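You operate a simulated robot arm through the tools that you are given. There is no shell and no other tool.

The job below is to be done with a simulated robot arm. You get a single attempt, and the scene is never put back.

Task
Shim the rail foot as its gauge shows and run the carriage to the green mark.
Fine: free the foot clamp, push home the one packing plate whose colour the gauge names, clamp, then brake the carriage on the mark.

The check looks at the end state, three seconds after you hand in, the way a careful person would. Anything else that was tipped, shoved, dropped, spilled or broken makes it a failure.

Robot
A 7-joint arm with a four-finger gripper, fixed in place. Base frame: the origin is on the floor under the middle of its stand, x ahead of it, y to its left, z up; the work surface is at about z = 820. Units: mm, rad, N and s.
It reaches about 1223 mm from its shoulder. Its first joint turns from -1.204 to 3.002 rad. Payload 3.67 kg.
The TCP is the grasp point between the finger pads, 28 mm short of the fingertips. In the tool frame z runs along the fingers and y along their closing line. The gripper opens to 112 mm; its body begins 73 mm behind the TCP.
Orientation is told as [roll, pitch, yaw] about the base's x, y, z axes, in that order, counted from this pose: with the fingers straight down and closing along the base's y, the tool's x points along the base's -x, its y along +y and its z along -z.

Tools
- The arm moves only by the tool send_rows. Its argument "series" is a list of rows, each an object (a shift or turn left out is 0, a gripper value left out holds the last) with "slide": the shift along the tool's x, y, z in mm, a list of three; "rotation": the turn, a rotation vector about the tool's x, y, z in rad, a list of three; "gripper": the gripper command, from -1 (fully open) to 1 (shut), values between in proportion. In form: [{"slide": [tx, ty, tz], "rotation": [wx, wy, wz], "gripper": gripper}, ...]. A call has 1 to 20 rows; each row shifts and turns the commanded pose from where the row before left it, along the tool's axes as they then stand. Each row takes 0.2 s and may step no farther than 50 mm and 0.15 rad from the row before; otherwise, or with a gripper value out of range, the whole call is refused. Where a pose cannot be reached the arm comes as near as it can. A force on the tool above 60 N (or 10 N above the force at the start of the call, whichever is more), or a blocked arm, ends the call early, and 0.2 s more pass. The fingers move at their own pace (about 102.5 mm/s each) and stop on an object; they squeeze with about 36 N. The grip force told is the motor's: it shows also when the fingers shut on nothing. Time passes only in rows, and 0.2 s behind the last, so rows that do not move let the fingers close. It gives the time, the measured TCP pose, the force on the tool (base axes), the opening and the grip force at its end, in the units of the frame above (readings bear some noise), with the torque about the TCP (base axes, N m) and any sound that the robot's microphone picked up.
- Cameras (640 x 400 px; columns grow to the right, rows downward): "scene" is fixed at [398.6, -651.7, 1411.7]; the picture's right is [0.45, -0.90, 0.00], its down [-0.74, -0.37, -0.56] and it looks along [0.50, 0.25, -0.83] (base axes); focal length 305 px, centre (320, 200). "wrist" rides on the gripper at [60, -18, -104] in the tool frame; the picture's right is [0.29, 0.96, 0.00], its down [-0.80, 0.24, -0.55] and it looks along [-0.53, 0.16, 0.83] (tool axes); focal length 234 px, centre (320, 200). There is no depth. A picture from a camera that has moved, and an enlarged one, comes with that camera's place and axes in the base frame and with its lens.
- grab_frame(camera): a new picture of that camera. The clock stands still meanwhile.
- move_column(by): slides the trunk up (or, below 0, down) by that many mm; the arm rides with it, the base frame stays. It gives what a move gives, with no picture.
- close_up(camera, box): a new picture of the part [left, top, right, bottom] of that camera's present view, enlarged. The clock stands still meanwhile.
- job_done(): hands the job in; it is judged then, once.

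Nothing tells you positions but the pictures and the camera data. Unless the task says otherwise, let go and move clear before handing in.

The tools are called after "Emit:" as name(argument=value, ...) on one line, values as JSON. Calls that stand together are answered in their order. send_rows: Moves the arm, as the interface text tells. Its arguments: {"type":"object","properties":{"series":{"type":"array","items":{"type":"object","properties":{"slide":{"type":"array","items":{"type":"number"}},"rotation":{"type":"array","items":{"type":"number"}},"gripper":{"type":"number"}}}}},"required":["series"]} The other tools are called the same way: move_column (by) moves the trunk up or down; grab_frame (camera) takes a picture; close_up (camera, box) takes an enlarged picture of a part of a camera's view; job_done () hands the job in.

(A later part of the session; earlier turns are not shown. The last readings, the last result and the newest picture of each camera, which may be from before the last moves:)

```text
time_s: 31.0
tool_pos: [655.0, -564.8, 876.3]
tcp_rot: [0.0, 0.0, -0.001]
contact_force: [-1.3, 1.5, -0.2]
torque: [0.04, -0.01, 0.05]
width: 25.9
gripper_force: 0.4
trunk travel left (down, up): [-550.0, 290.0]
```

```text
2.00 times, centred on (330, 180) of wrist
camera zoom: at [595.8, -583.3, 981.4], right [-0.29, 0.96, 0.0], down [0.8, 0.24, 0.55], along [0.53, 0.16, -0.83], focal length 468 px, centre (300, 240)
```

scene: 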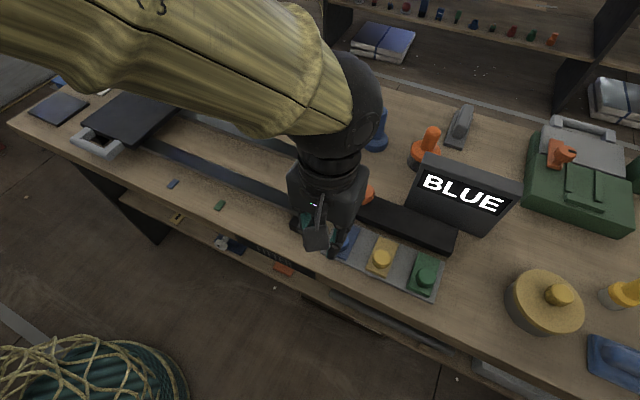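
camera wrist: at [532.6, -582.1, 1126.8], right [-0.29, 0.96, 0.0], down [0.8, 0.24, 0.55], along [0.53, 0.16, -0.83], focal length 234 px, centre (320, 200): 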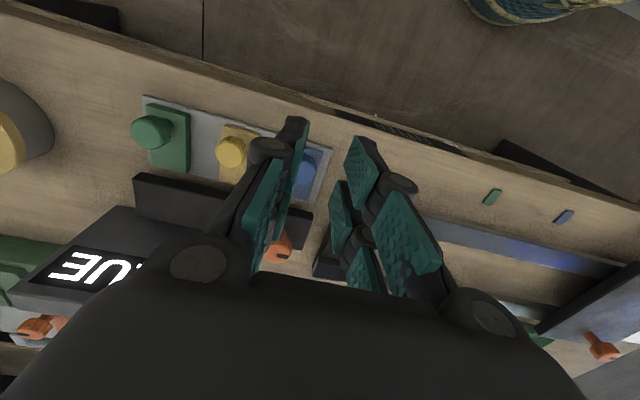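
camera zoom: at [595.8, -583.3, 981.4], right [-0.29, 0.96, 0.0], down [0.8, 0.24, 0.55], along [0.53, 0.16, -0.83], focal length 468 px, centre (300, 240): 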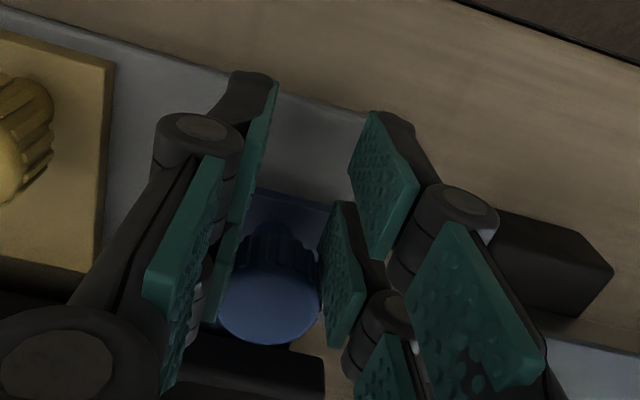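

Emit:
send_rows(series=[{"slide": [-2, 0, 0]}, {"slide": [-2, 0, 0]}, {"slide": [-2, 0, 0]}, {"slide": [-2, 0, 0]}, {}])

Emit:
close_up(camera="wrist", box=[220, 80, 440, 280])

```text
time_s: 32.2
tool_pos: [662.9, -565.2, 876.8]
tcp_rot: [0.001, -0.001, -0.001]
contact_force: [-0.3, 1.9, -0.1]
torque: [0.04, 0.04, 0.04]
width: 25.9
gripper_force: 0.8
trunk travel left (down, up): [-550.0, 290.0]
```

```text
2.00 times, centred on (330, 180) of wrist
camera zoom: at [603.6, -583.2, 981.4], right [-0.29, 0.96, 0.0], down [0.8, 0.24, 0.55], along [0.53, 0.16, -0.83], focal length 468 px, centre (300, 240)
```

zoom: 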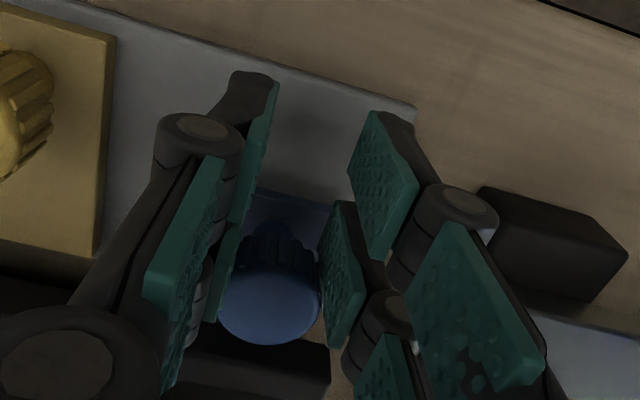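

Emit:
send_rows(series=[{"slide": [-2, 0, 0]}, {"slide": [-2, 0, 0]}, {"slide": [-2, 0, 0]}, {}])

Emit:
close_up(camera="wrist", box=[220, 80, 440, 280])

```text
time_s: 33.2
tool_pos: [668.0, -565.5, 876.6]
tcp_rot: [0.001, 0.002, -0.002]
contact_force: [-14.1, 5.4, -2.8]
torque: [0.12, 0.59, 0.14]
width: 27.2
gripper_force: 44.9
trunk travel left (down, up): [-550.0, 290.0]
```

```text
2.00 times, centred on (330, 180) of wrist
camera zoom: at [608.3, -583.1, 981.6], right [-0.29, 0.96, 0.0], down [0.8, 0.24, 0.55], along [0.53, 0.16, -0.83], focal length 468 px, centre (300, 240)
```

zoom: 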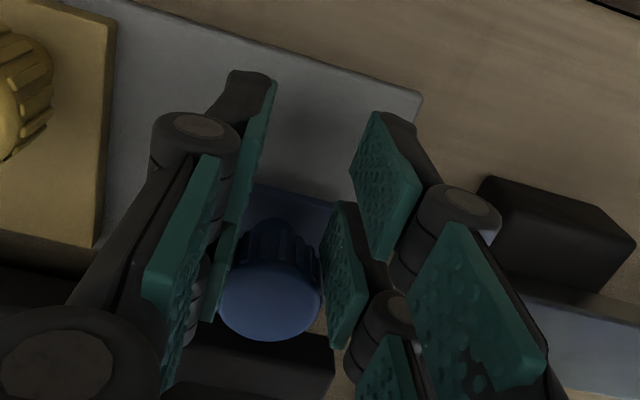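

The push force has jumped to 14 N and the fingers are being spread, so it's at a stop. I'll push slightly more to confirm.

Emit:
send_rows(series=[{"slide": [-1.5, 0, 0]}, {}, {}])

Emit:
close_up(camera="wrist", box=[220, 80, 440, 280])

```text
time_s: 34.0
tool_pos: [668.1, -563.6, 877.5]
tcp_rot: [0.002, 0.001, -0.002]
contact_force: [-33.7, 10.7, -8.5]
torque: [0.3, 1.24, 0.28]
width: 27.0
gripper_force: 44.7
trunk travel left (down, up): [-550.0, 290.0]
```

```text
2.00 times, centred on (330, 180) of wrist
camera zoom: at [608.4, -583.2, 981.7], right [-0.29, 0.96, 0.0], down [0.8, 0.24, 0.55], along [0.53, 0.16, -0.83], focal length 468 px, centre (300, 240)
```

zoom: 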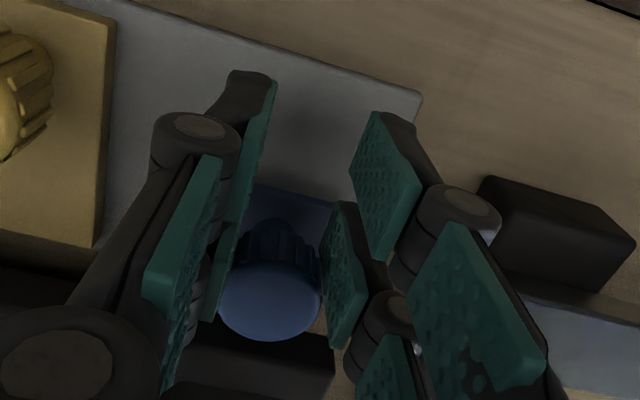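

34 N and no movement, so the blue plate is home. I'll ease off, open the fingers so they don't drag the knob, then back out and rise.

Emit:
send_rows(series=[{"slide": [2, 0, 0]}, {"gripper": 0.15}, {"gripper": 0.15}, {"slide": [15, 0, 0]}, {"slide": [25, 0, 0]}, {"slide": [30, 0, 0]}, {"slide": [0, 0, -45]}, {"slide": [0, 0, -45]}, {"slide": [0, 0, -45]}, {}])

Emit:
grab_frame(camera="wrist")

Emit:
grab_frame(camera="scene")

```text
time_s: 36.2
tool_pos: [599.1, -567.8, 1010.0]
tcp_rot: [0.002, 0.002, 0.0]
contact_force: [0.1, 0.3, -0.8]
torque: [-0.01, 0.01, -0.01]
width: 47.5
gripper_force: 0.1
trunk travel left (down, up): [-550.0, 290.0]
```

```text
taken
camera wrist: at [539.9, -585.4, 1115.9], right [-0.29, 0.96, 0.0], down [0.8, 0.24, 0.55], along [0.53, 0.16, -0.83], focal length 234 px, centre (320, 200)
```

wrist: 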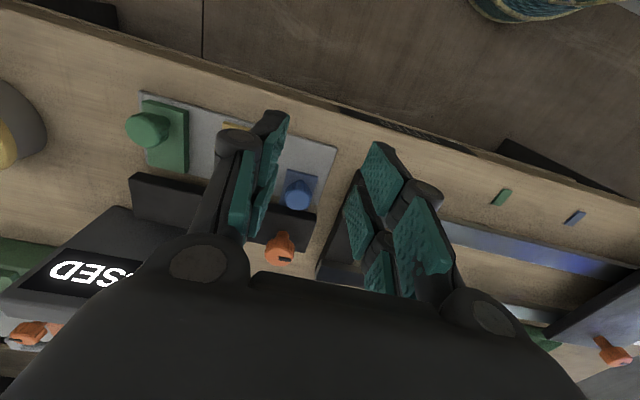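

```text
taken
```

scene: 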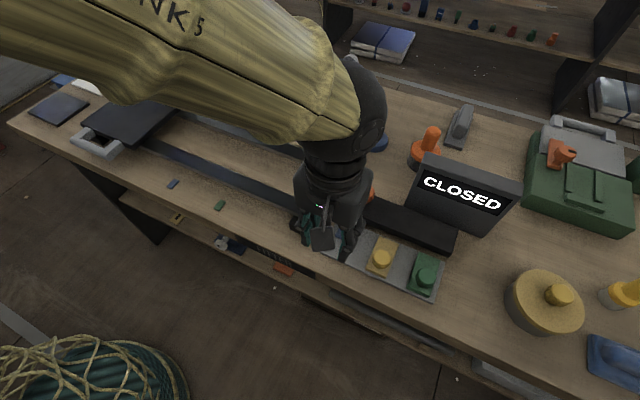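

The gauge now reads CLOSED and the blue plate is under the foot. Next I'll go back over the clamp knob, turned 90°, to clamp it clockwise.

Emit:
send_rows(series=[{"slide": [-43, -0.5, 0]}, {"slide": [-43, -0.5, 0]}, {"slide": [-43, -0.5, 0]}, {"slide": [-43, -0.5, 0]}, {"rotation": [0, 0, -0.13]}, {"rotation": [0, 0, -0.13]}, {"rotation": [0, 0, -0.13]}, {"rotation": [0, 0, -0.13]}, {"rotation": [0, 0, -0.13]}, {"rotation": [0, 0, -0.13]}, {"rotation": [0, 0, -0.13]}, {"rotation": [0, 0, -0.13]}, {"rotation": [0, 0, -0.13]}, {"rotation": [0, 0, -0.13]}, {"rotation": [0, 0, -0.13]}, {"rotation": [0, 0, -0.13], "gripper": -0.1}, {}])

Emit:
close_up(camera="wrist", box=[220, 80, 420, 240])

Emit:
close_up(camera="scene", box=[300, 130, 460, 270])

```text
time_s: 39.8
tool_pos: [771.2, -567.8, 1011.7]
tcp_rot: [0.001, -0.001, 1.561]
contact_force: [0.1, 0.5, 0.2]
torque: [0.02, 0.01, 0.04]
width: 61.7
gripper_force: 0.0
trunk travel left (down, up): [-550.0, 290.0]
```

```text
2.50 times, centred on (320, 160) of wrist
camera zoom: at [788.8, -627.6, 1116.5], right [-0.96, -0.28, 0.0], down [-0.23, 0.8, 0.55], along [-0.15, 0.53, -0.83], focal length 585 px, centre (320, 300)
```

zoom: 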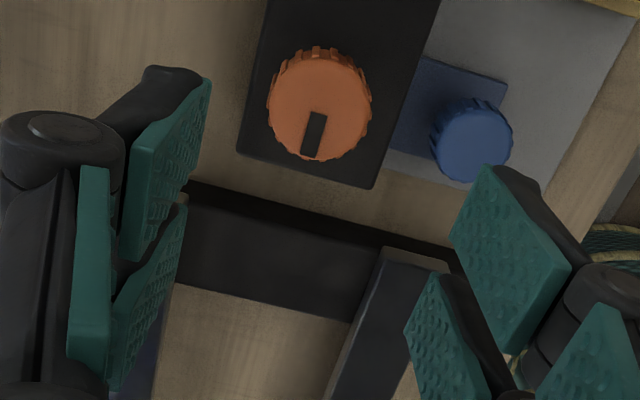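

```text
2.86 times, centred on (380, 200) of scene
camera zoom: at [398.6, -651.7, 1411.7], right [0.45, -0.9, 0.0], down [-0.74, -0.37, -0.56], along [0.5, 0.25, -0.83], focal length 872 px, centre (149, 200)
```

zoom: 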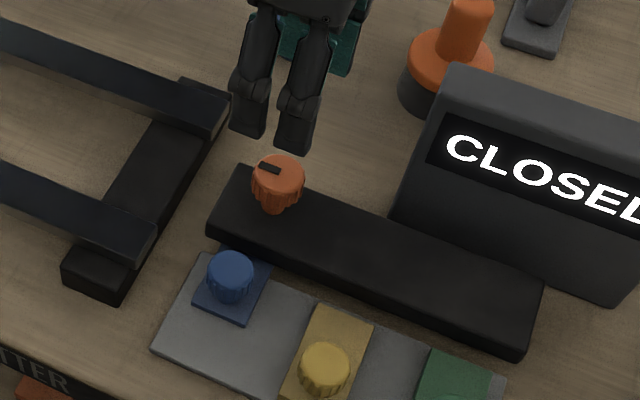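

The blue plate's knob is now close to the clamp knob, so I'll narrow the opening to 48 mm and stay slightly higher. I'll fix the centring, then come down most of the way.

Emit:
send_rows(series=[{"slide": [2.5, -0.6, 0], "gripper": 0.13}, {"slide": [0, 0, 35]}, {"slide": [0, 0, 30]}, {}])

Emit:
close_up(camera="wrist", box=[220, 80, 420, 240])

```text
time_s: 40.8
tool_pos: [772.1, -568.7, 946.3]
tcp_rot: [0.0, 0.001, 1.561]
contact_force: [-0.6, -0.3, 0.4]
torque: [0.01, -0.01, 0.01]
width: 48.9
gripper_force: 0.1
trunk travel left (down, up): [-550.0, 290.0]
```

```text
2.50 times, centred on (320, 160) of wrist
camera zoom: at [789.1, -629.1, 1051.4], right [-0.96, -0.28, 0.0], down [-0.23, 0.8, 0.55], along [-0.15, 0.53, -0.83], focal length 585 px, centre (320, 300)
```

zoom: 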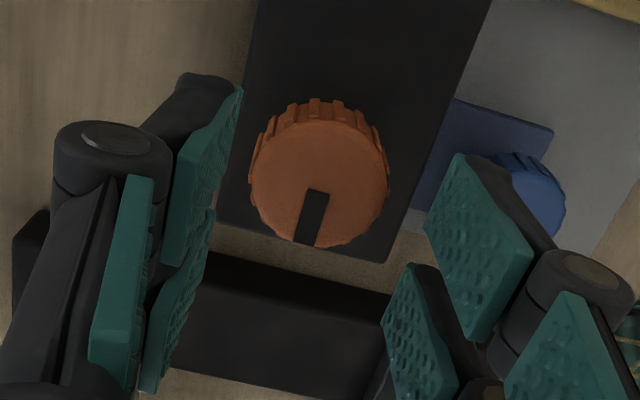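

Emit:
send_rows(series=[{"slide": [2.2, -1.0, 0]}, {"slide": [0, 0, 20]}, {"slide": [0, 0, 20]}, {"gripper": 1}, {"gripper": 1}, {"gripper": 1}])

Emit:
close_up(camera="wrist", box=[220, 110, 420, 270])

Emit:
close_up(camera="scene", box=[300, 130, 460, 270])

```text
time_s: 42.2
tool_pos: [771.2, -571.9, 905.2]
tcp_rot: [0.002, -0.001, 1.559]
contact_force: [-8.4, 1.5, -7.9]
torque: [-0.06, 0.02, 0.03]
width: 36.3
gripper_force: 45.3
trunk travel left (down, up): [-550.0, 290.0]
```

```text
2.50 times, centred on (320, 190) of wrist
camera zoom: at [789.8, -632.7, 1010.4], right [-0.96, -0.28, 0.0], down [-0.23, 0.8, 0.56], along [-0.15, 0.53, -0.83], focal length 585 px, centre (320, 225)
```

zoom: 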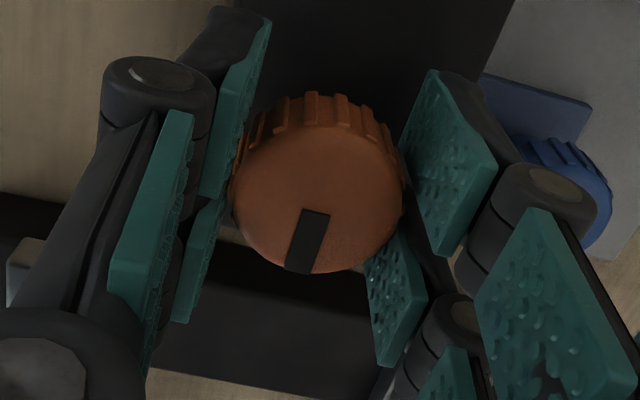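

```text
2.86 times, centred on (380, 200) of scene
camera zoom: at [398.6, -651.7, 1411.7], right [0.45, -0.9, 0.0], down [-0.74, -0.37, -0.56], along [0.5, 0.25, -0.83], focal length 872 px, centre (149, 200)
```

zoom: 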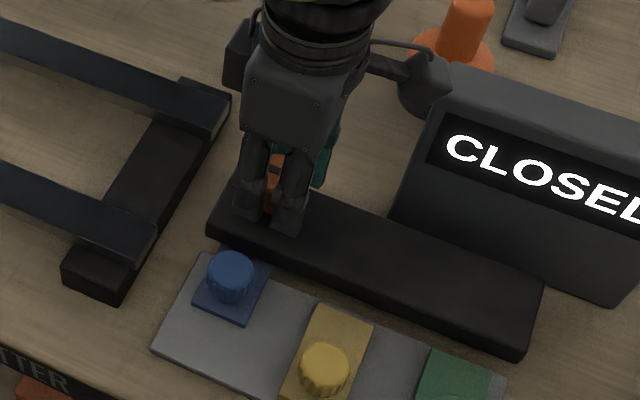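

Gripped again. Turning clockwise now to clamp.

Emit:
send_rows(series=[{"slide": [0, 0.7, 0]}, {"rotation": [0, 0, 0.08]}, {"rotation": [0, 0, 0.08]}, {"rotation": [0, 0, 0.08]}, {"rotation": [0, 0, 0.08]}, {"rotation": [0, 0, 0.08]}, {"rotation": [0, 0, 0.08]}, {"rotation": [0, 0, 0.08]}, {"rotation": [0, 0, 0.08]}, {"rotation": [0, 0, 0.08]}, {}])

Emit:
close_up(camera="wrist", box=[220, 110, 420, 270])

```text
time_s: 44.6
tool_pos: [770.3, -572.2, 904.5]
tcp_rot: [0.003, 0.0, 0.839]
contact_force: [-25.2, 12.0, -19.2]
torque: [0.16, 0.53, 0.01]
width: 36.0
gripper_force: 45.8
trunk travel left (down, up): [-550.0, 290.0]
```

```text
2.50 times, centred on (320, 190) of wrist
camera zoom: at [744.5, -628.7, 1010.5], right [-0.91, 0.43, 0.0], down [0.36, 0.75, 0.55], along [0.23, 0.5, -0.83], focal length 585 px, centre (320, 225)
```

zoom: 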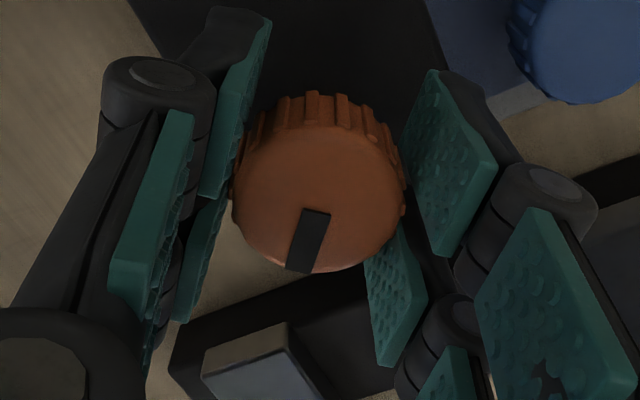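

The clamp is turning, but side force has built up because I'm about 2 mm off-axis. I'll correct for that while I keep turning.

Emit:
send_rows(series=[{"slide": [0.5, 1.5, 0.5]}, {}])

```text
time_s: 45.2
tool_pos: [770.7, -572.2, 906.7]
tcp_rot: [0.001, -0.001, 0.838]
contact_force: [-17.4, 8.4, -17.2]
torque: [-0.36, 0.55, 0.03]
width: 36.3
gripper_force: 45.2
trunk travel left (down, up): [-550.0, 290.0]
```

Emit:
send_rows(series=[{"slide": [0.6, 2.0, 1.0]}, {}])

```text
time_s: 45.8
tool_pos: [770.9, -570.6, 905.4]
tcp_rot: [-0.004, -0.001, 0.842]
contact_force: [1.8, 0.2, -6.7]
torque: [-0.17, -0.04, -0.02]
width: 36.0
gripper_force: 44.6
trunk travel left (down, up): [-550.0, 290.0]
```

Side forces are now near zero. I'll continue clockwise.

Emit:
send_rows(series=[{"rotation": [0, 0, 0.08], "slide": [0, 0.1, 0]}, {"rotation": [0, 0, 0.08], "slide": [0, 0.1, 0]}, {"rotation": [0, 0, 0.08], "slide": [0, 0.1, 0]}, {"rotation": [0, 0, 0.08], "slide": [0, 0.1, 0]}, {"rotation": [0, 0, 0.08], "slide": [0, 0.1, 0]}, {}])

Emit:
close_up(camera="wrist", box=[220, 110, 420, 270])

```text
time_s: 47.2
tool_pos: [769.8, -570.6, 905.0]
tcp_rot: [-0.001, -0.001, 0.442]
contact_force: [27.7, -15.7, 17.8]
torque: [-0.26, -0.63, -0.08]
width: 36.1
gripper_force: 44.9
trunk travel left (down, up): [-550.0, 290.0]
```

```text
2.50 times, centred on (320, 190) of wrist
camera zoom: at [723.5, -612.7, 1010.6], right [-0.67, 0.74, 0.0], down [0.62, 0.56, 0.56], along [0.41, 0.37, -0.83], focal length 585 px, centre (320, 225)
```

zoom: 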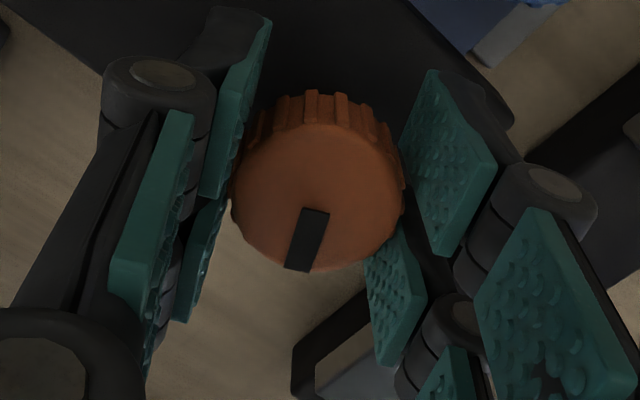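

Emit:
send_rows(series=[{"slide": [-1.0, -1.4, -0.5]}, {}])

```text
time_s: 47.8
tool_pos: [770.2, -570.8, 905.3]
tcp_rot: [0.001, -0.001, 0.44]
contact_force: [24.0, -15.1, 20.4]
torque: [0.01, -0.89, -0.08]
width: 35.9
gripper_force: 45.0
trunk travel left (down, up): [-550.0, 290.0]
```

Emit:
send_rows(series=[{"slide": [-1.2, -1.4, -0.6]}, {}])

```text
time_s: 48.4
tool_pos: [771.2, -571.3, 906.4]
tcp_rot: [0.002, 0.0, 0.44]
contact_force: [11.6, -4.7, 15.4]
torque: [0.19, -0.49, -0.04]
width: 36.3
gripper_force: 45.4
trunk travel left (down, up): [-550.0, 290.0]
```

Emit:
send_rows(series=[{"slide": [-0.7, -0.6, -0.5]}, {}])

```text
time_s: 49.0
tool_pos: [770.7, -570.8, 906.1]
tcp_rot: [0.003, 0.001, 0.44]
contact_force: [-4.8, 4.5, 3.3]
torque: [0.26, -0.1, 0.05]
width: 36.3
gripper_force: 44.9
trunk travel left (down, up): [-550.0, 290.0]
```

Emit:
send_rows(series=[{"rotation": [0, 0, 0.08]}, {"rotation": [0, 0, 0.08]}, {"rotation": [0, 0, 0.08]}, {}, {}])

```text
time_s: 50.2
tool_pos: [770.2, -571.0, 905.1]
tcp_rot: [0.001, 0.002, 0.199]
contact_force: [-22.1, 20.6, -15.5]
torque: [0.16, 0.62, 0.02]
width: 36.0
gripper_force: 45.7
trunk travel left (down, up): [-550.0, 290.0]
```

Emit:
send_rows(series=[{}, {}])

```text
time_s: 50.8
tool_pos: [770.8, -571.2, 906.4]
tcp_rot: [0.002, 0.0, 0.201]
contact_force: [-24.0, 27.8, -22.1]
torque: [0.25, 0.34, 0.06]
width: 35.7
gripper_force: 45.1
trunk travel left (down, up): [-550.0, 290.0]
```

Force creeps up with time even when I hold still, so the controller is integrating a small position offset. I'll shift the commanded pose toward where the knob sits and finish the turn.

Emit:
send_rows(series=[{"slide": [1.5, 1.6, 1.0]}, {"rotation": [0, 0, 0.07]}, {"rotation": [0, 0, 0.07]}, {"rotation": [0, 0, 0.06]}, {}])

Emit:
close_up(camera="wrist", box=[220, 110, 420, 270])

```text
time_s: 52.0
tool_pos: [771.1, -570.0, 906.0]
tcp_rot: [0.0, -0.003, 0.002]
contact_force: [-2.3, 20.8, -11.3]
torque: [0.48, -0.41, 0.67]
width: 35.7
gripper_force: 44.9
trunk travel left (down, up): [-550.0, 290.0]
```

```text
2.50 times, centred on (320, 190) of wrist
camera zoom: at [712.1, -588.1, 1010.9], right [-0.29, 0.96, 0.0], down [0.8, 0.24, 0.55], along [0.53, 0.16, -0.83], focal length 585 px, centre (320, 225)
```

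zoom: 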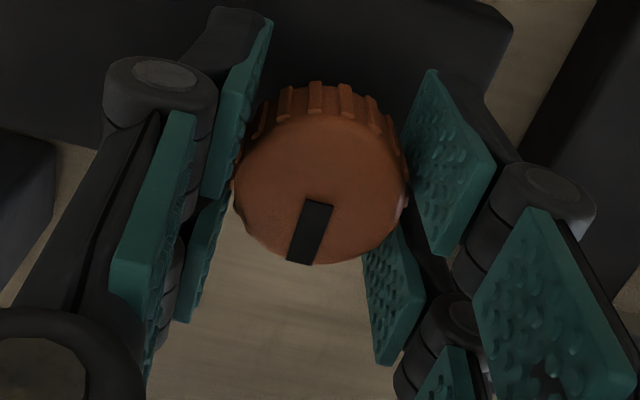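

The torque is 0.67 N·m near yaw 0, so the clamp's stop has been reached. I'll press slightly further to seat it, then release.

Emit:
send_rows(series=[{"rotation": [0, 0, 0.06]}, {}])

```text
time_s: 52.6
tool_pos: [771.7, -570.6, 905.7]
tcp_rot: [-0.003, 0.0, -0.059]
contact_force: [5.5, 19.3, -6.0]
torque: [0.27, 0.01, 0.77]
width: 35.7
gripper_force: 45.7
trunk travel left (down, up): [-550.0, 290.0]
```

Firmly at the stop. Releasing and rising to check.

Emit:
send_rows(series=[{"gripper": -0.1}, {"gripper": -0.1}, {}, {"slide": [0, 0, -40]}, {"slide": [0, 0, -40]}, {"slide": [0, 0, -40]}, {}])

Emit:
close_up(camera="wrist", box=[220, 60, 420, 220])

Emit:
grab_frame(camera="scene")

Emit:
close_up(camera="scene", box=[300, 140, 540, 270])

```text
time_s: 54.2
tool_pos: [771.6, -571.4, 1025.5]
tcp_rot: [0.0, 0.001, -0.058]
contact_force: [-0.7, -0.1, 0.4]
torque: [0.01, 0.0, -0.04]
width: 61.3
gripper_force: 0.0
trunk travel left (down, up): [-550.0, 290.0]
```

```text
2.50 times, centred on (320, 140) of wrist
camera zoom: at [711.1, -586.2, 1131.0], right [-0.23, 0.97, 0.0], down [0.81, 0.19, 0.55], along [0.54, 0.13, -0.83], focal length 585 px, centre (320, 350)
```

zoom: 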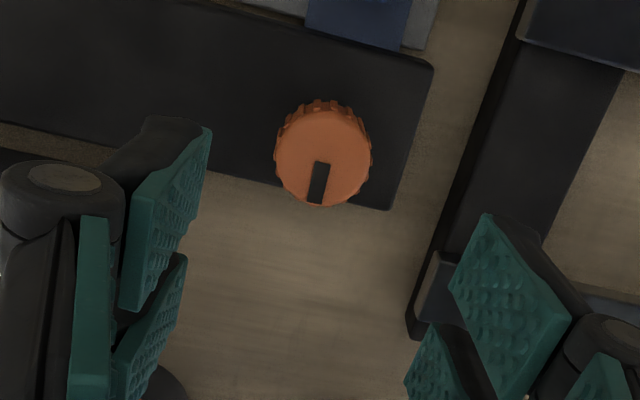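

```text
taken
```

scene: 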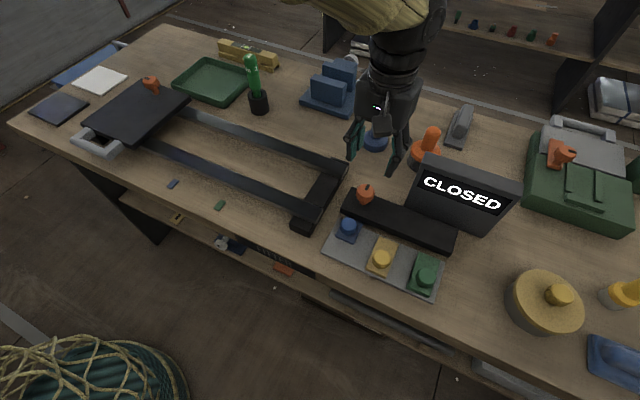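

```text
2.67 times, centred on (420, 205) of scene
camera zoom: at [398.6, -651.7, 1411.7], right [0.45, -0.9, 0.0], down [-0.74, -0.37, -0.56], along [0.5, 0.25, -0.83], focal length 814 px, centre (53, 187)
```

zoom: 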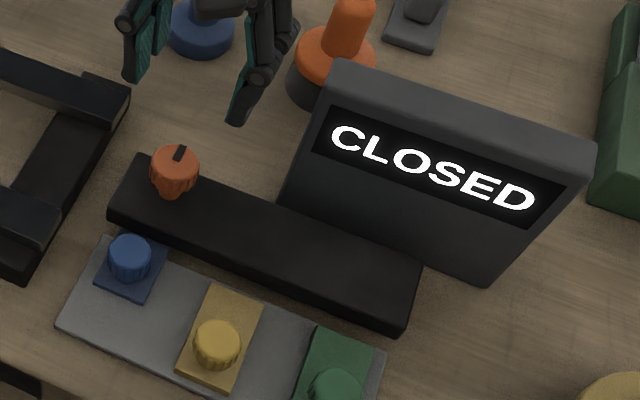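

The clamp is back on with its mark at +x, the gauge reads CLOSED, and the other plates haven't moved. Next I'll go over to the carriage for a close look at its handle, brake knob and any index pointer.

Emit:
send_rows(series=[{"rotation": [0, 0, -0.058]}, {"slide": [9, 45, -4]}, {"slide": [9, 45, -4]}, {"slide": [9, 45, -4]}, {"slide": [9, 45, -4]}, {"slide": [9, 45, -4]}, {"slide": [9, 45, -4]}, {"slide": [9, 45, -4]}, {"slide": [9, 45, -4]}, {"slide": [9, 45, -4]}, {"slide": [9, 45, -4]}, {"slide": [9, 45, -4]}, {"slide": [9, 45, -4]}, {"slide": [9, 45, -4]}, {}])

Emit:
grab_frame(camera="wrist")

Emit:
grab_frame(camera="scene")

```text
time_s: 57.4
tool_pos: [654.7, 13.9, 1076.5]
tcp_rot: [0.002, 0.001, -0.001]
contact_force: [0.6, -0.4, -0.3]
torque: [0.04, -0.01, 0.01]
width: 61.6
gripper_force: 0.0
trunk travel left (down, up): [-550.0, 290.0]
```

```text
taken
camera wrist: at [595.0, -4.6, 1181.7], right [-0.29, 0.96, 0.0], down [0.8, 0.24, 0.55], along [0.53, 0.16, -0.83], focal length 234 px, centre (320, 200)
```

wrist: 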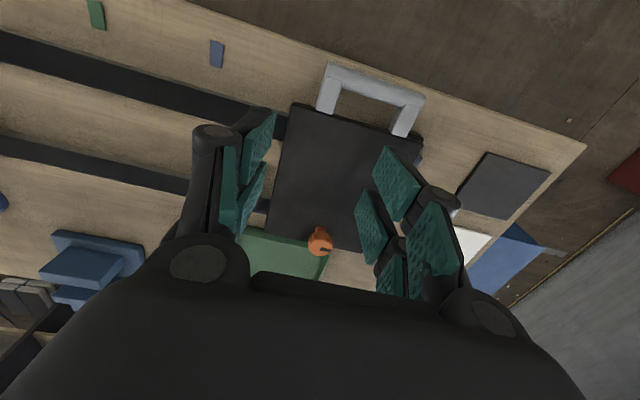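

```text
taken
```

scene: 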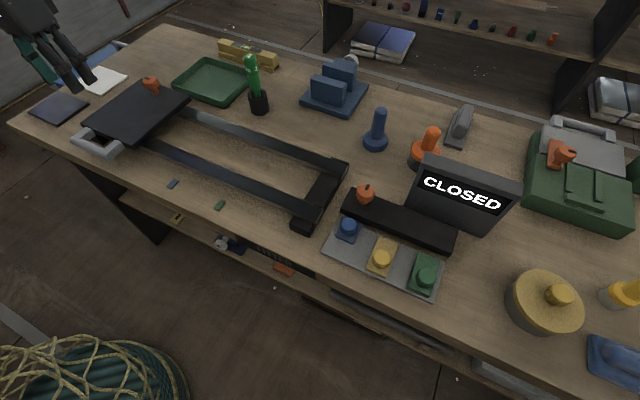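

Emit:
close_up(camera="wrist", box=[270, 50, 440, 160])

Emit:
close_up(camera="scene", box=[60, 70, 200, 170])

Emit:
close_up(camera="wrist", box=[70, 0, 270, 120])

```text
3.64 times, centred on (355, 105) of wrist
camera zoom: at [595.0, -4.6, 1181.7], right [-0.29, 0.96, 0.0], down [0.8, 0.24, 0.55], along [0.53, 0.16, -0.83], focal length 852 px, centre (193, 546)
```

zoom: 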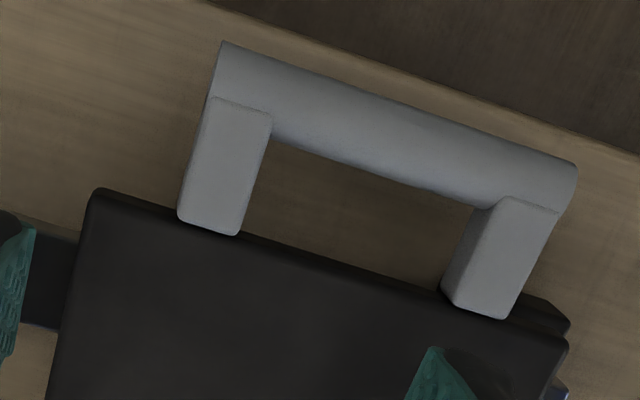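

```text
4.00 times, centred on (130, 120) of scene
camera zoom: at [398.6, -651.7, 1411.7], right [0.45, -0.9, 0.0], down [-0.74, -0.37, -0.56], along [0.5, 0.25, -0.83], focal length 1221 px, centre (1080, 520)
```

zoom: 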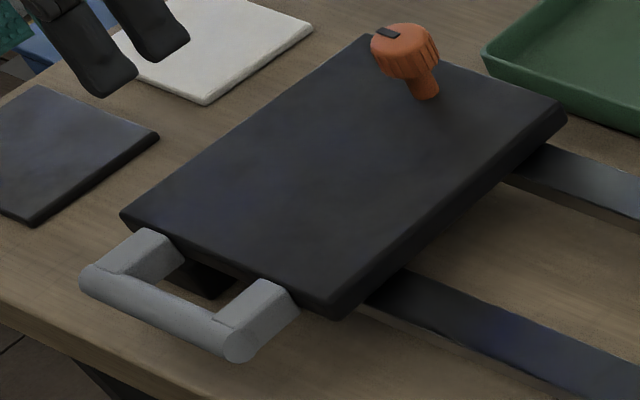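

```text
3.20 times, centred on (170, 60) of wrist
camera zoom: at [595.0, -4.6, 1181.7], right [-0.29, 0.96, 0.0], down [0.8, 0.24, 0.55], along [0.53, 0.16, -0.83], focal length 749 px, centre (800, 648)
```

zoom: 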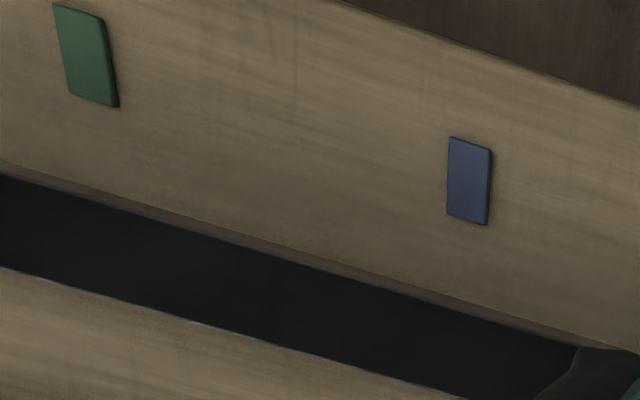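

The carriage is centred near y ≈ 74, with its handle running from about y 10 to 140 at x ≈ 618. The green mark is at about (642, -274). The brake knob's mark points along the rail (free), so I plan to grip that knob, slide the carriage by it, then turn it to brake. I'll move above the knob first.

Emit:
send_rows(series=[{"slide": [-46, 16, 0]}, {"slide": [-46, 16, 0]}, {"slide": [-46, 16, 0]}, {"slide": [-46, 16, 0]}, {"slide": [0, 0, 26]}, {}])

Emit:
grab_frame(camera="wrist")

Emit:
close_up(camera="wrist", box=[220, 60, 420, 220])

Emit:
close_up(camera="scene", box=[60, 70, 200, 170])

```text
time_s: 58.8
tool_pos: [837.5, 77.9, 1052.1]
tcp_rot: [0.0, 0.0, -0.002]
contact_force: [-0.4, -0.1, -1.0]
torque: [0.01, 0.0, 0.02]
width: 61.7
gripper_force: 0.0
trunk travel left (down, up): [-550.0, 290.0]
```

```text
taken
camera wrist: at [778.0, 60.6, 1156.9], right [-0.29, 0.96, 0.0], down [0.8, 0.24, 0.55], along [0.53, 0.16, -0.83], focal length 234 px, centre (320, 200)
```

wrist: 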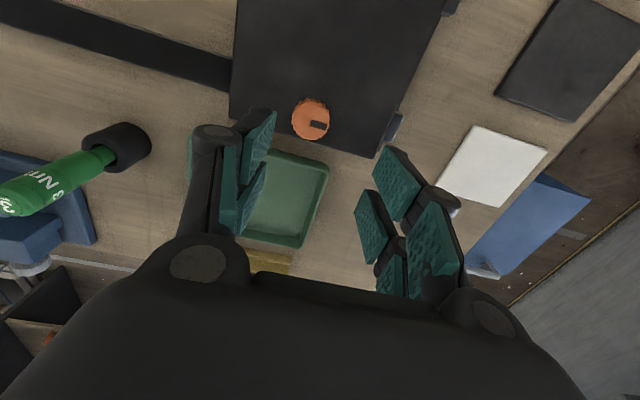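

```text
2.50 times, centred on (320, 140) of wrist
camera zoom: at [778.0, 60.6, 1156.9], right [-0.29, 0.96, 0.0], down [0.8, 0.24, 0.55], along [0.53, 0.16, -0.83], focal length 585 px, centre (320, 350)
```

zoom: 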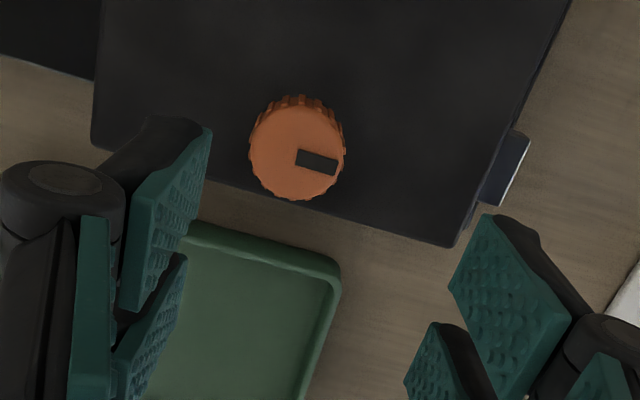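

```text
4.00 times, centred on (130, 120) of scene
camera zoom: at [398.6, -651.7, 1411.7], right [0.45, -0.9, 0.0], down [-0.74, -0.37, -0.56], along [0.5, 0.25, -0.83], focal length 1221 px, centre (1080, 520)
```

zoom: 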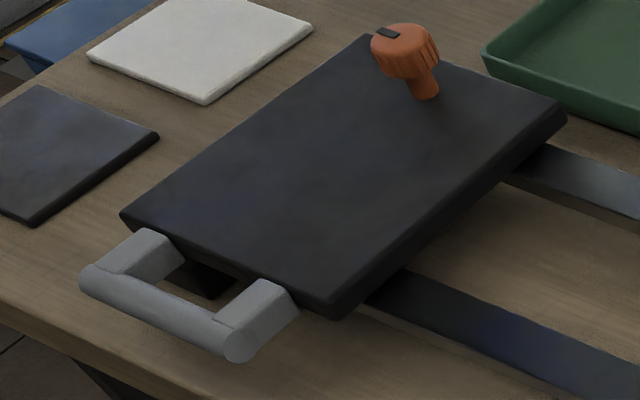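

The brake knob's top is at about (840, 70, 927), which lines up with the carriage's centre in y. I'll centre, turn the gripper 90°, and come down partway.

Emit:
send_rows(series=[{"slide": [-2, -8.5, 0], "gripper": 0.05}, {"rotation": [0, 0, -0.13]}, {"rotation": [0, 0, -0.13]}, {"rotation": [0, 0, -0.13]}, {"rotation": [0, 0, -0.13]}, {"rotation": [0, 0, -0.13]}, {"rotation": [0, 0, -0.13]}, {"rotation": [0, 0, -0.13]}, {"rotation": [0, 0, -0.13]}, {"rotation": [0, 0, -0.13]}, {"rotation": [0, 0, -0.13]}, {"rotation": [0, 0, -0.13]}, {"rotation": [0, 0, -0.13]}, {"slide": [0, 0, 40]}, {"slide": [0, 0, 22]}, {}])

Emit:
close_up(camera="wrist", box=[220, 80, 420, 240])

```text
time_s: 62.2
tool_pos: [840.8, 70.9, 989.7]
tcp_rot: [0.001, -0.001, 1.561]
contact_force: [0.0, 0.2, -0.9]
torque: [0.01, -0.01, 0.01]
width: 53.0
gripper_force: 0.0
trunk travel left (down, up): [-550.0, 290.0]
```

```text
2.50 times, centred on (320, 160) of wrist
camera zoom: at [858.6, 10.7, 1094.4], right [-0.96, -0.28, 0.0], down [-0.23, 0.8, 0.55], along [-0.15, 0.53, -0.83], focal length 585 px, centre (320, 300)
```

zoom: 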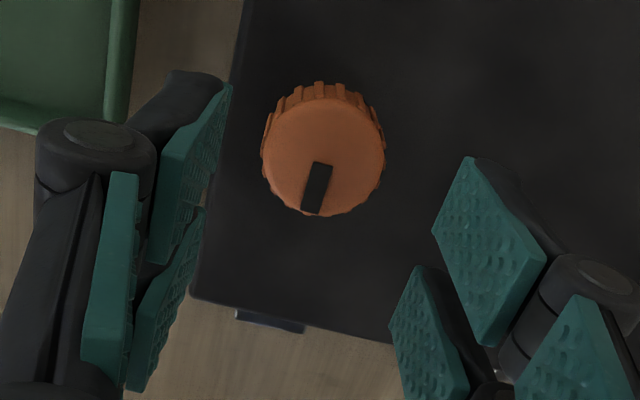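

Emit:
send_rows(series=[{"slide": [1.0, 0.6, 0]}, {"slide": [0, 0, 32]}, {"slide": [0, 0, 30]}, {"gripper": 1}, {"gripper": 1}, {"gripper": 1}])

Emit:
close_up(camera="wrist", box=[220, 110, 420, 270])

Emit:
close_up(camera="scene", box=[60, 40, 240, 170])

```text
time_s: 63.6
tool_pos: [839.6, 68.9, 927.1]
tcp_rot: [0.003, 0.0, 1.559]
contact_force: [-2.2, -1.9, -7.1]
torque: [-0.21, -0.29, -0.01]
width: 35.5
gripper_force: 45.5
trunk travel left (down, up): [-550.0, 290.0]
```

```text
2.50 times, centred on (320, 190) of wrist
camera zoom: at [857.9, 9.6, 1032.1], right [-0.96, -0.28, 0.0], down [-0.23, 0.8, 0.55], along [-0.15, 0.53, -0.83], focal length 585 px, centre (320, 225)
```

zoom: 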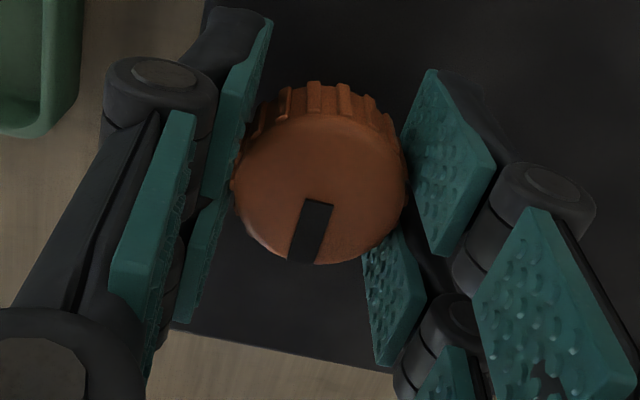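

```text
3.08 times, centred on (150, 105) of scene
camera zoom: at [398.6, -651.7, 1411.7], right [0.45, -0.9, 0.0], down [-0.74, -0.37, -0.56], along [0.5, 0.25, -0.83], focal length 939 px, centre (843, 492)
```

zoom: 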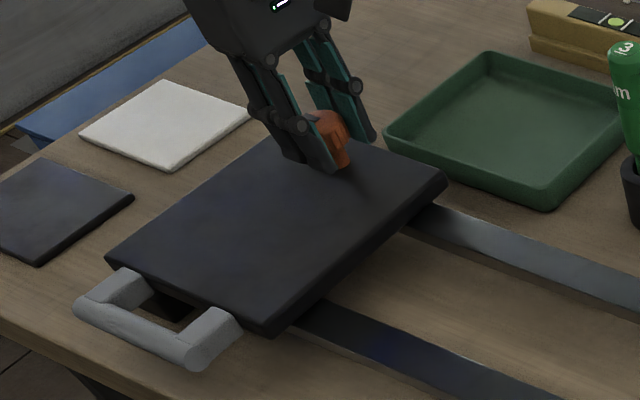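

Gripped. I'll give a gentle pull of a few mm toward -y to see whether the carriage is free.

Emit:
send_rows(series=[{"slide": [2, 0, 0]}, {"slide": [2, 0, 0]}, {"slide": [2, 0, 0]}, {}])

Emit:
close_up(camera="scene", box=[60, 40, 240, 170])

```text
time_s: 64.6
tool_pos: [838.9, 64.2, 927.3]
tcp_rot: [0.0, 0.0, 1.559]
contact_force: [0.9, 2.8, -8.3]
torque: [-0.1, 0.0, -0.01]
width: 35.2
gripper_force: 45.2
trunk travel left (down, up): [-550.0, 290.0]
```

```text
3.08 times, centred on (150, 105) of scene
camera zoom: at [398.6, -651.7, 1411.7], right [0.45, -0.9, 0.0], down [-0.74, -0.37, -0.56], along [0.5, 0.25, -0.83], focal length 939 px, centre (843, 492)
```

zoom: 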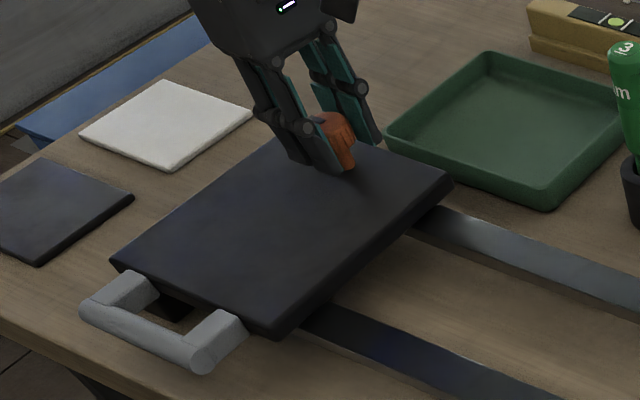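

The carriage slides freely. I'll move it steadily toward the green mark, stopping short to check alignment.

Emit:
send_rows(series=[{"slide": [8, -0.1, 0]}, {"slide": [15, -0.2, 0]}, {"slide": [20, -0.24, 0]}, {"slide": [20, -0.24, 0]}, {"slide": [20, -0.24, 0]}, {"slide": [20, -0.24, 0]}, {"slide": [20, -0.24, 0]}, {"slide": [20, -0.24, 0]}, {"slide": [20, -0.24, 0]}, {"slide": [15, -0.2, 0]}, {"slide": [8, -0.1, 0]}, {}])

Emit:
grab_frame(camera="scene")

```text
time_s: 67.2
tool_pos: [840.1, -123.5, 927.8]
tcp_rot: [0.001, 0.0, 1.557]
contact_force: [13.6, -1.3, -0.8]
torque: [0.25, -0.32, -0.01]
width: 35.4
gripper_force: 44.6
trunk travel left (down, up): [-550.0, 290.0]
```

```text
taken
```

scene: 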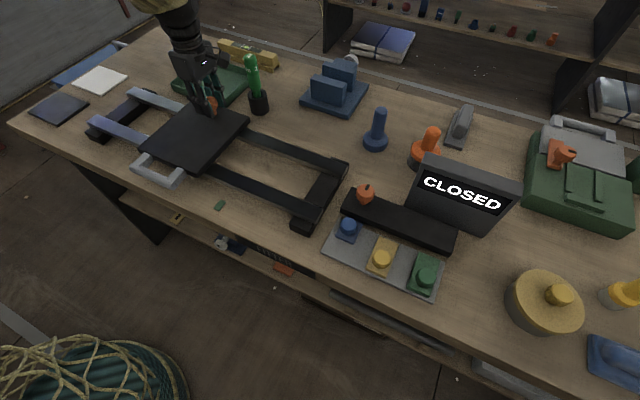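

Emit:
send_rows(series=[{"slide": [8, -1.2, 0]}, {"slide": [15, -0.3, 0]}, {"slide": [20, -0.3, 0]}, {"slide": [20, -0.3, 0]}, {"slide": [20, -0.3, 0]}, {"slide": [15, -0.3, 0]}, {"slide": [10, -0.2, 0]}, {"slide": [5, -0.1, 0]}, {}])

Emit:
grab_frame(camera="scene")

Emit:
close_up(camera="scene", box=[160, 120, 290, 230])

```text
time_s: 69.2
tool_pos: [839.5, -238.4, 927.8]
tcp_rot: [0.001, 0.0, 1.559]
contact_force: [-12.5, 1.4, -9.7]
torque: [0.06, 0.42, 0.0]
width: 35.5
gripper_force: 44.9
trunk travel left (down, up): [-550.0, 290.0]
```

```text
taken
```

scene: 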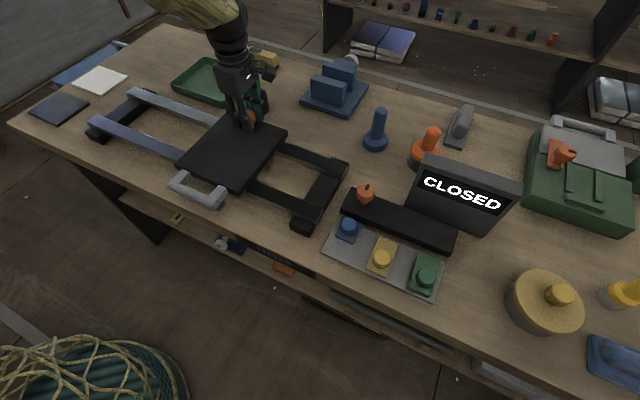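

```text
3.64 times, centred on (225, 175) of scene
camera zoom: at [398.6, -651.7, 1411.7], right [0.45, -0.9, 0.0], down [-0.74, -0.37, -0.56], along [0.5, 0.25, -0.83], focal length 1110 px, centre (666, 291)
```

zoom: 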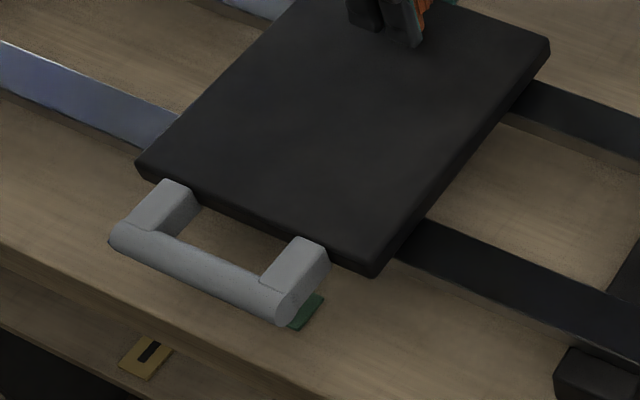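

The carriage is at y ≈ -238 and the mark is at about -271.5. I'll move the remaining ~33 mm and check the view through the handle window.

Emit:
send_rows(series=[{"slide": [8, 0.8, 0]}, {"slide": [10, 0, 0]}, {"slide": [8, 0, 0]}, {"slide": [5, 0, 0]}, {"slide": [2, 0, 0]}, {}, {}])

Emit:
close_up(camera="scene", box=[160, 120, 290, 230])

Emit:
close_up(camera="scene", box=[180, 170, 260, 230])

```text
time_s: 70.8
tool_pos: [840.6, -269.8, 927.9]
tcp_rot: [0.001, -0.001, 1.559]
contact_force: [-6.0, 3.1, -11.4]
torque: [0.17, 0.08, -0.01]
width: 35.6
gripper_force: 45.2
trunk travel left (down, up): [-550.0, 290.0]
```

```text
3.64 times, centred on (225, 175) of scene
camera zoom: at [398.6, -651.7, 1411.7], right [0.45, -0.9, 0.0], down [-0.74, -0.37, -0.56], along [0.5, 0.25, -0.83], focal length 1110 px, centre (666, 291)
```

zoom: 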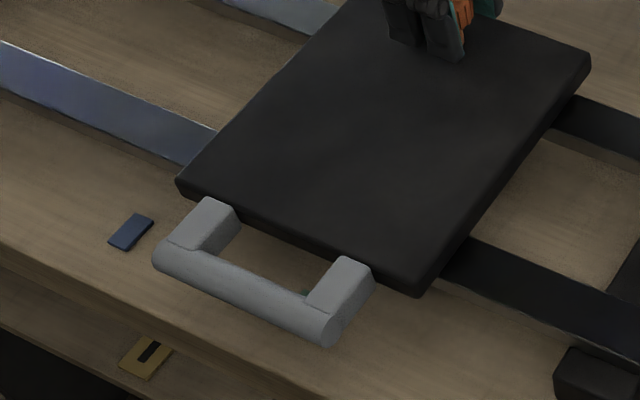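

```text
6.67 times, centred on (220, 200) of scene
camera zoom: at [398.6, -651.7, 1411.7], right [0.45, -0.9, 0.0], down [-0.74, -0.37, -0.56], along [0.5, 0.25, -0.83], focal length 2034 px, centre (987, 200)
```

zoom: 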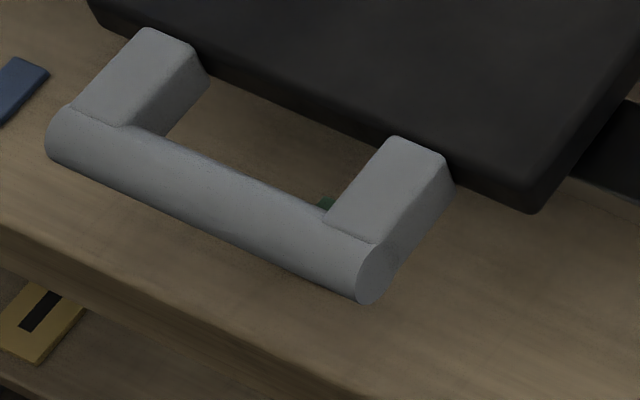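

The handle now sits over the green mark, at TCP y ≈ -270. I'll nudge another 1 mm and turn the brake knob clockwise, keeping an eye on side forces.

Emit:
send_rows(series=[{"slide": [1, 0.5, 0.5]}, {"rotation": [0, 0, 0.08]}, {"rotation": [0, 0, 0.08]}, {"rotation": [0, 0, 0.08]}, {"rotation": [0, 0, 0.08]}, {"rotation": [0, 0, 0.08]}, {}])

```text
time_s: 72.4
tool_pos: [839.2, -271.3, 927.4]
tcp_rot: [0.001, 0.0, 1.159]
contact_force: [4.7, -2.7, -1.1]
torque: [0.29, -0.24, 0.0]
width: 35.2
gripper_force: 45.6
trunk travel left (down, up): [-550.0, 290.0]
```

Emit:
send_rows(series=[{"rotation": [0, 0, 0.08]}, {"rotation": [0, 0, 0.08]}, {"rotation": [0, 0, 0.08]}, {"rotation": [0, 0, 0.08]}, {"rotation": [0, 0, 0.08]}, {}])

Emit:
close_up(camera="wrist", box=[220, 110, 420, 270])

```text
time_s: 73.8
tool_pos: [839.7, -269.5, 927.8]
tcp_rot: [0.001, 0.002, 0.76]
contact_force: [10.0, -0.7, 3.4]
torque: [0.23, -0.69, -0.01]
width: 35.5
gripper_force: 45.3
trunk travel left (down, up): [-550.0, 290.0]
```

```text
2.50 times, centred on (320, 190) of wrist
camera zoom: at [809.1, -324.7, 1032.2], right [-0.87, 0.5, 0.0], down [0.41, 0.72, 0.55], along [0.28, 0.48, -0.83], focal length 585 px, centre (320, 225)
```

zoom: 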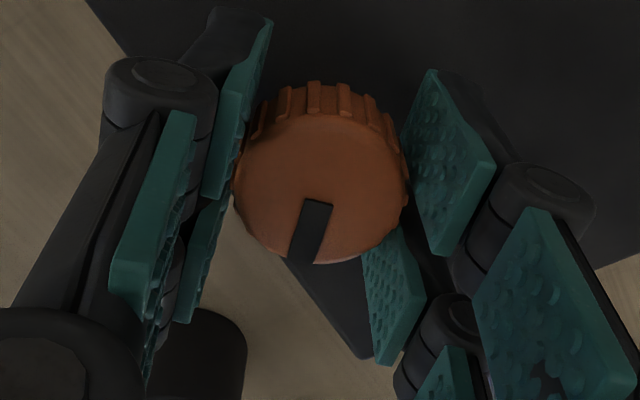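

Emit:
send_rows(series=[{"slide": [-0.5, -0.5, 0]}, {"rotation": [0, 0, 0.08]}, {"rotation": [0, 0, 0.08]}, {"rotation": [0, 0, 0.08]}, {"rotation": [0, 0, 0.08]}, {"rotation": [0, 0, 0.08]}, {}])

```text
time_s: 75.4
tool_pos: [839.8, -270.7, 927.4]
tcp_rot: [0.0, 0.0, 0.362]
contact_force: [2.3, 1.3, 0.0]
torque: [0.14, -0.22, -0.04]
width: 35.5
gripper_force: 45.2
trunk travel left (down, up): [-550.0, 290.0]
```

Emit:
send_rows(series=[{"rotation": [0, 0, 0.08]}, {"rotation": [0, 0, 0.08]}, {"rotation": [0, 0, 0.08]}, {"rotation": [0, 0, 0.08]}, {"rotation": [0, 0, 0.06]}, {}])

Emit:
close_up(camera="wrist", box=[220, 110, 420, 270])

```text
time_s: 76.8
tool_pos: [839.6, -271.0, 928.4]
tcp_rot: [0.0, -0.001, -0.02]
contact_force: [-0.6, 1.5, -0.1]
torque: [0.06, 0.21, 0.67]
width: 35.3
gripper_force: 45.2
trunk travel left (down, up): [-550.0, 290.0]
```

```text
2.50 times, centred on (320, 190) of wrist
camera zoom: at [780.0, -287.0, 1032.2], right [-0.27, 0.96, 0.0], down [0.8, 0.22, 0.55], along [0.53, 0.15, -0.83], focal length 585 px, centre (320, 225)
```

zoom: 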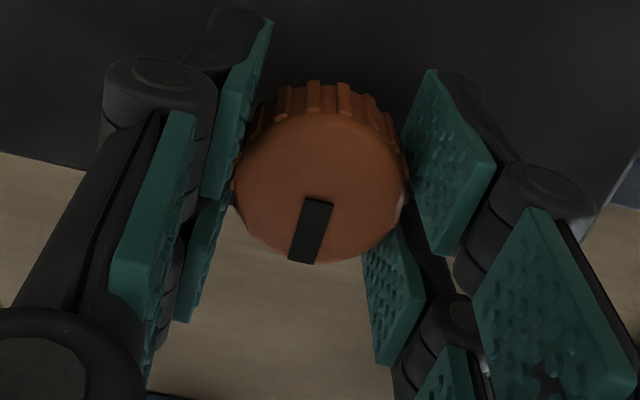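

Stop reached at 0.67 N·m. I'll seat it slightly more, release, rise, and then check alignment from above.

Emit:
send_rows(series=[{"rotation": [0, 0, 0.04]}, {}, {"gripper": -0.1}, {"gripper": -0.1}, {}, {"slide": [0, 0, -40]}, {"slide": [0, 0, -40]}, {"slide": [0, 0, -40]}, {}])

Emit:
grab_frame(camera="scene")

Emit:
grab_frame(camera="wrist")

```text
time_s: 78.8
tool_pos: [842.1, -269.3, 1046.5]
tcp_rot: [0.002, 0.003, -0.059]
contact_force: [0.3, -0.1, -1.0]
torque: [-0.01, -0.02, 0.01]
width: 61.7
gripper_force: 0.0
trunk travel left (down, up): [-550.0, 290.0]
```

```text
taken
```

scene: 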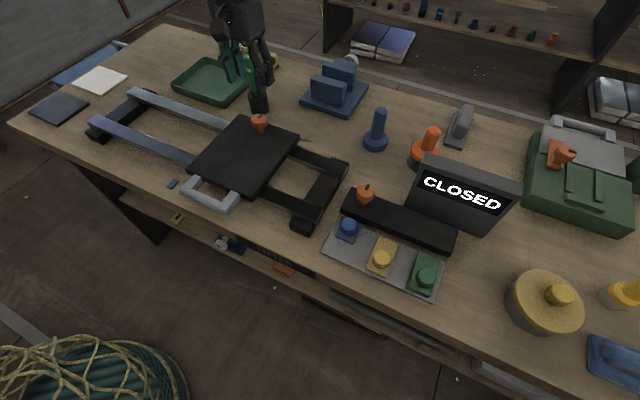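

```text
taken
camera wrist: at [780.8, -284.4, 1152.2], right [-0.23, 0.97, 0.0], down [0.81, 0.19, 0.55], along [0.54, 0.13, -0.83], focal length 234 px, centre (320, 200)
```

wrist: 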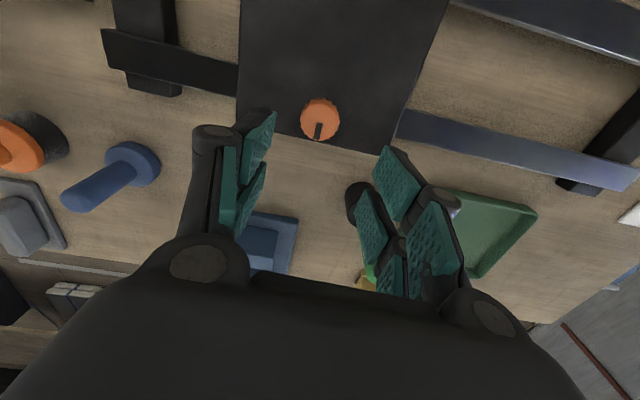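

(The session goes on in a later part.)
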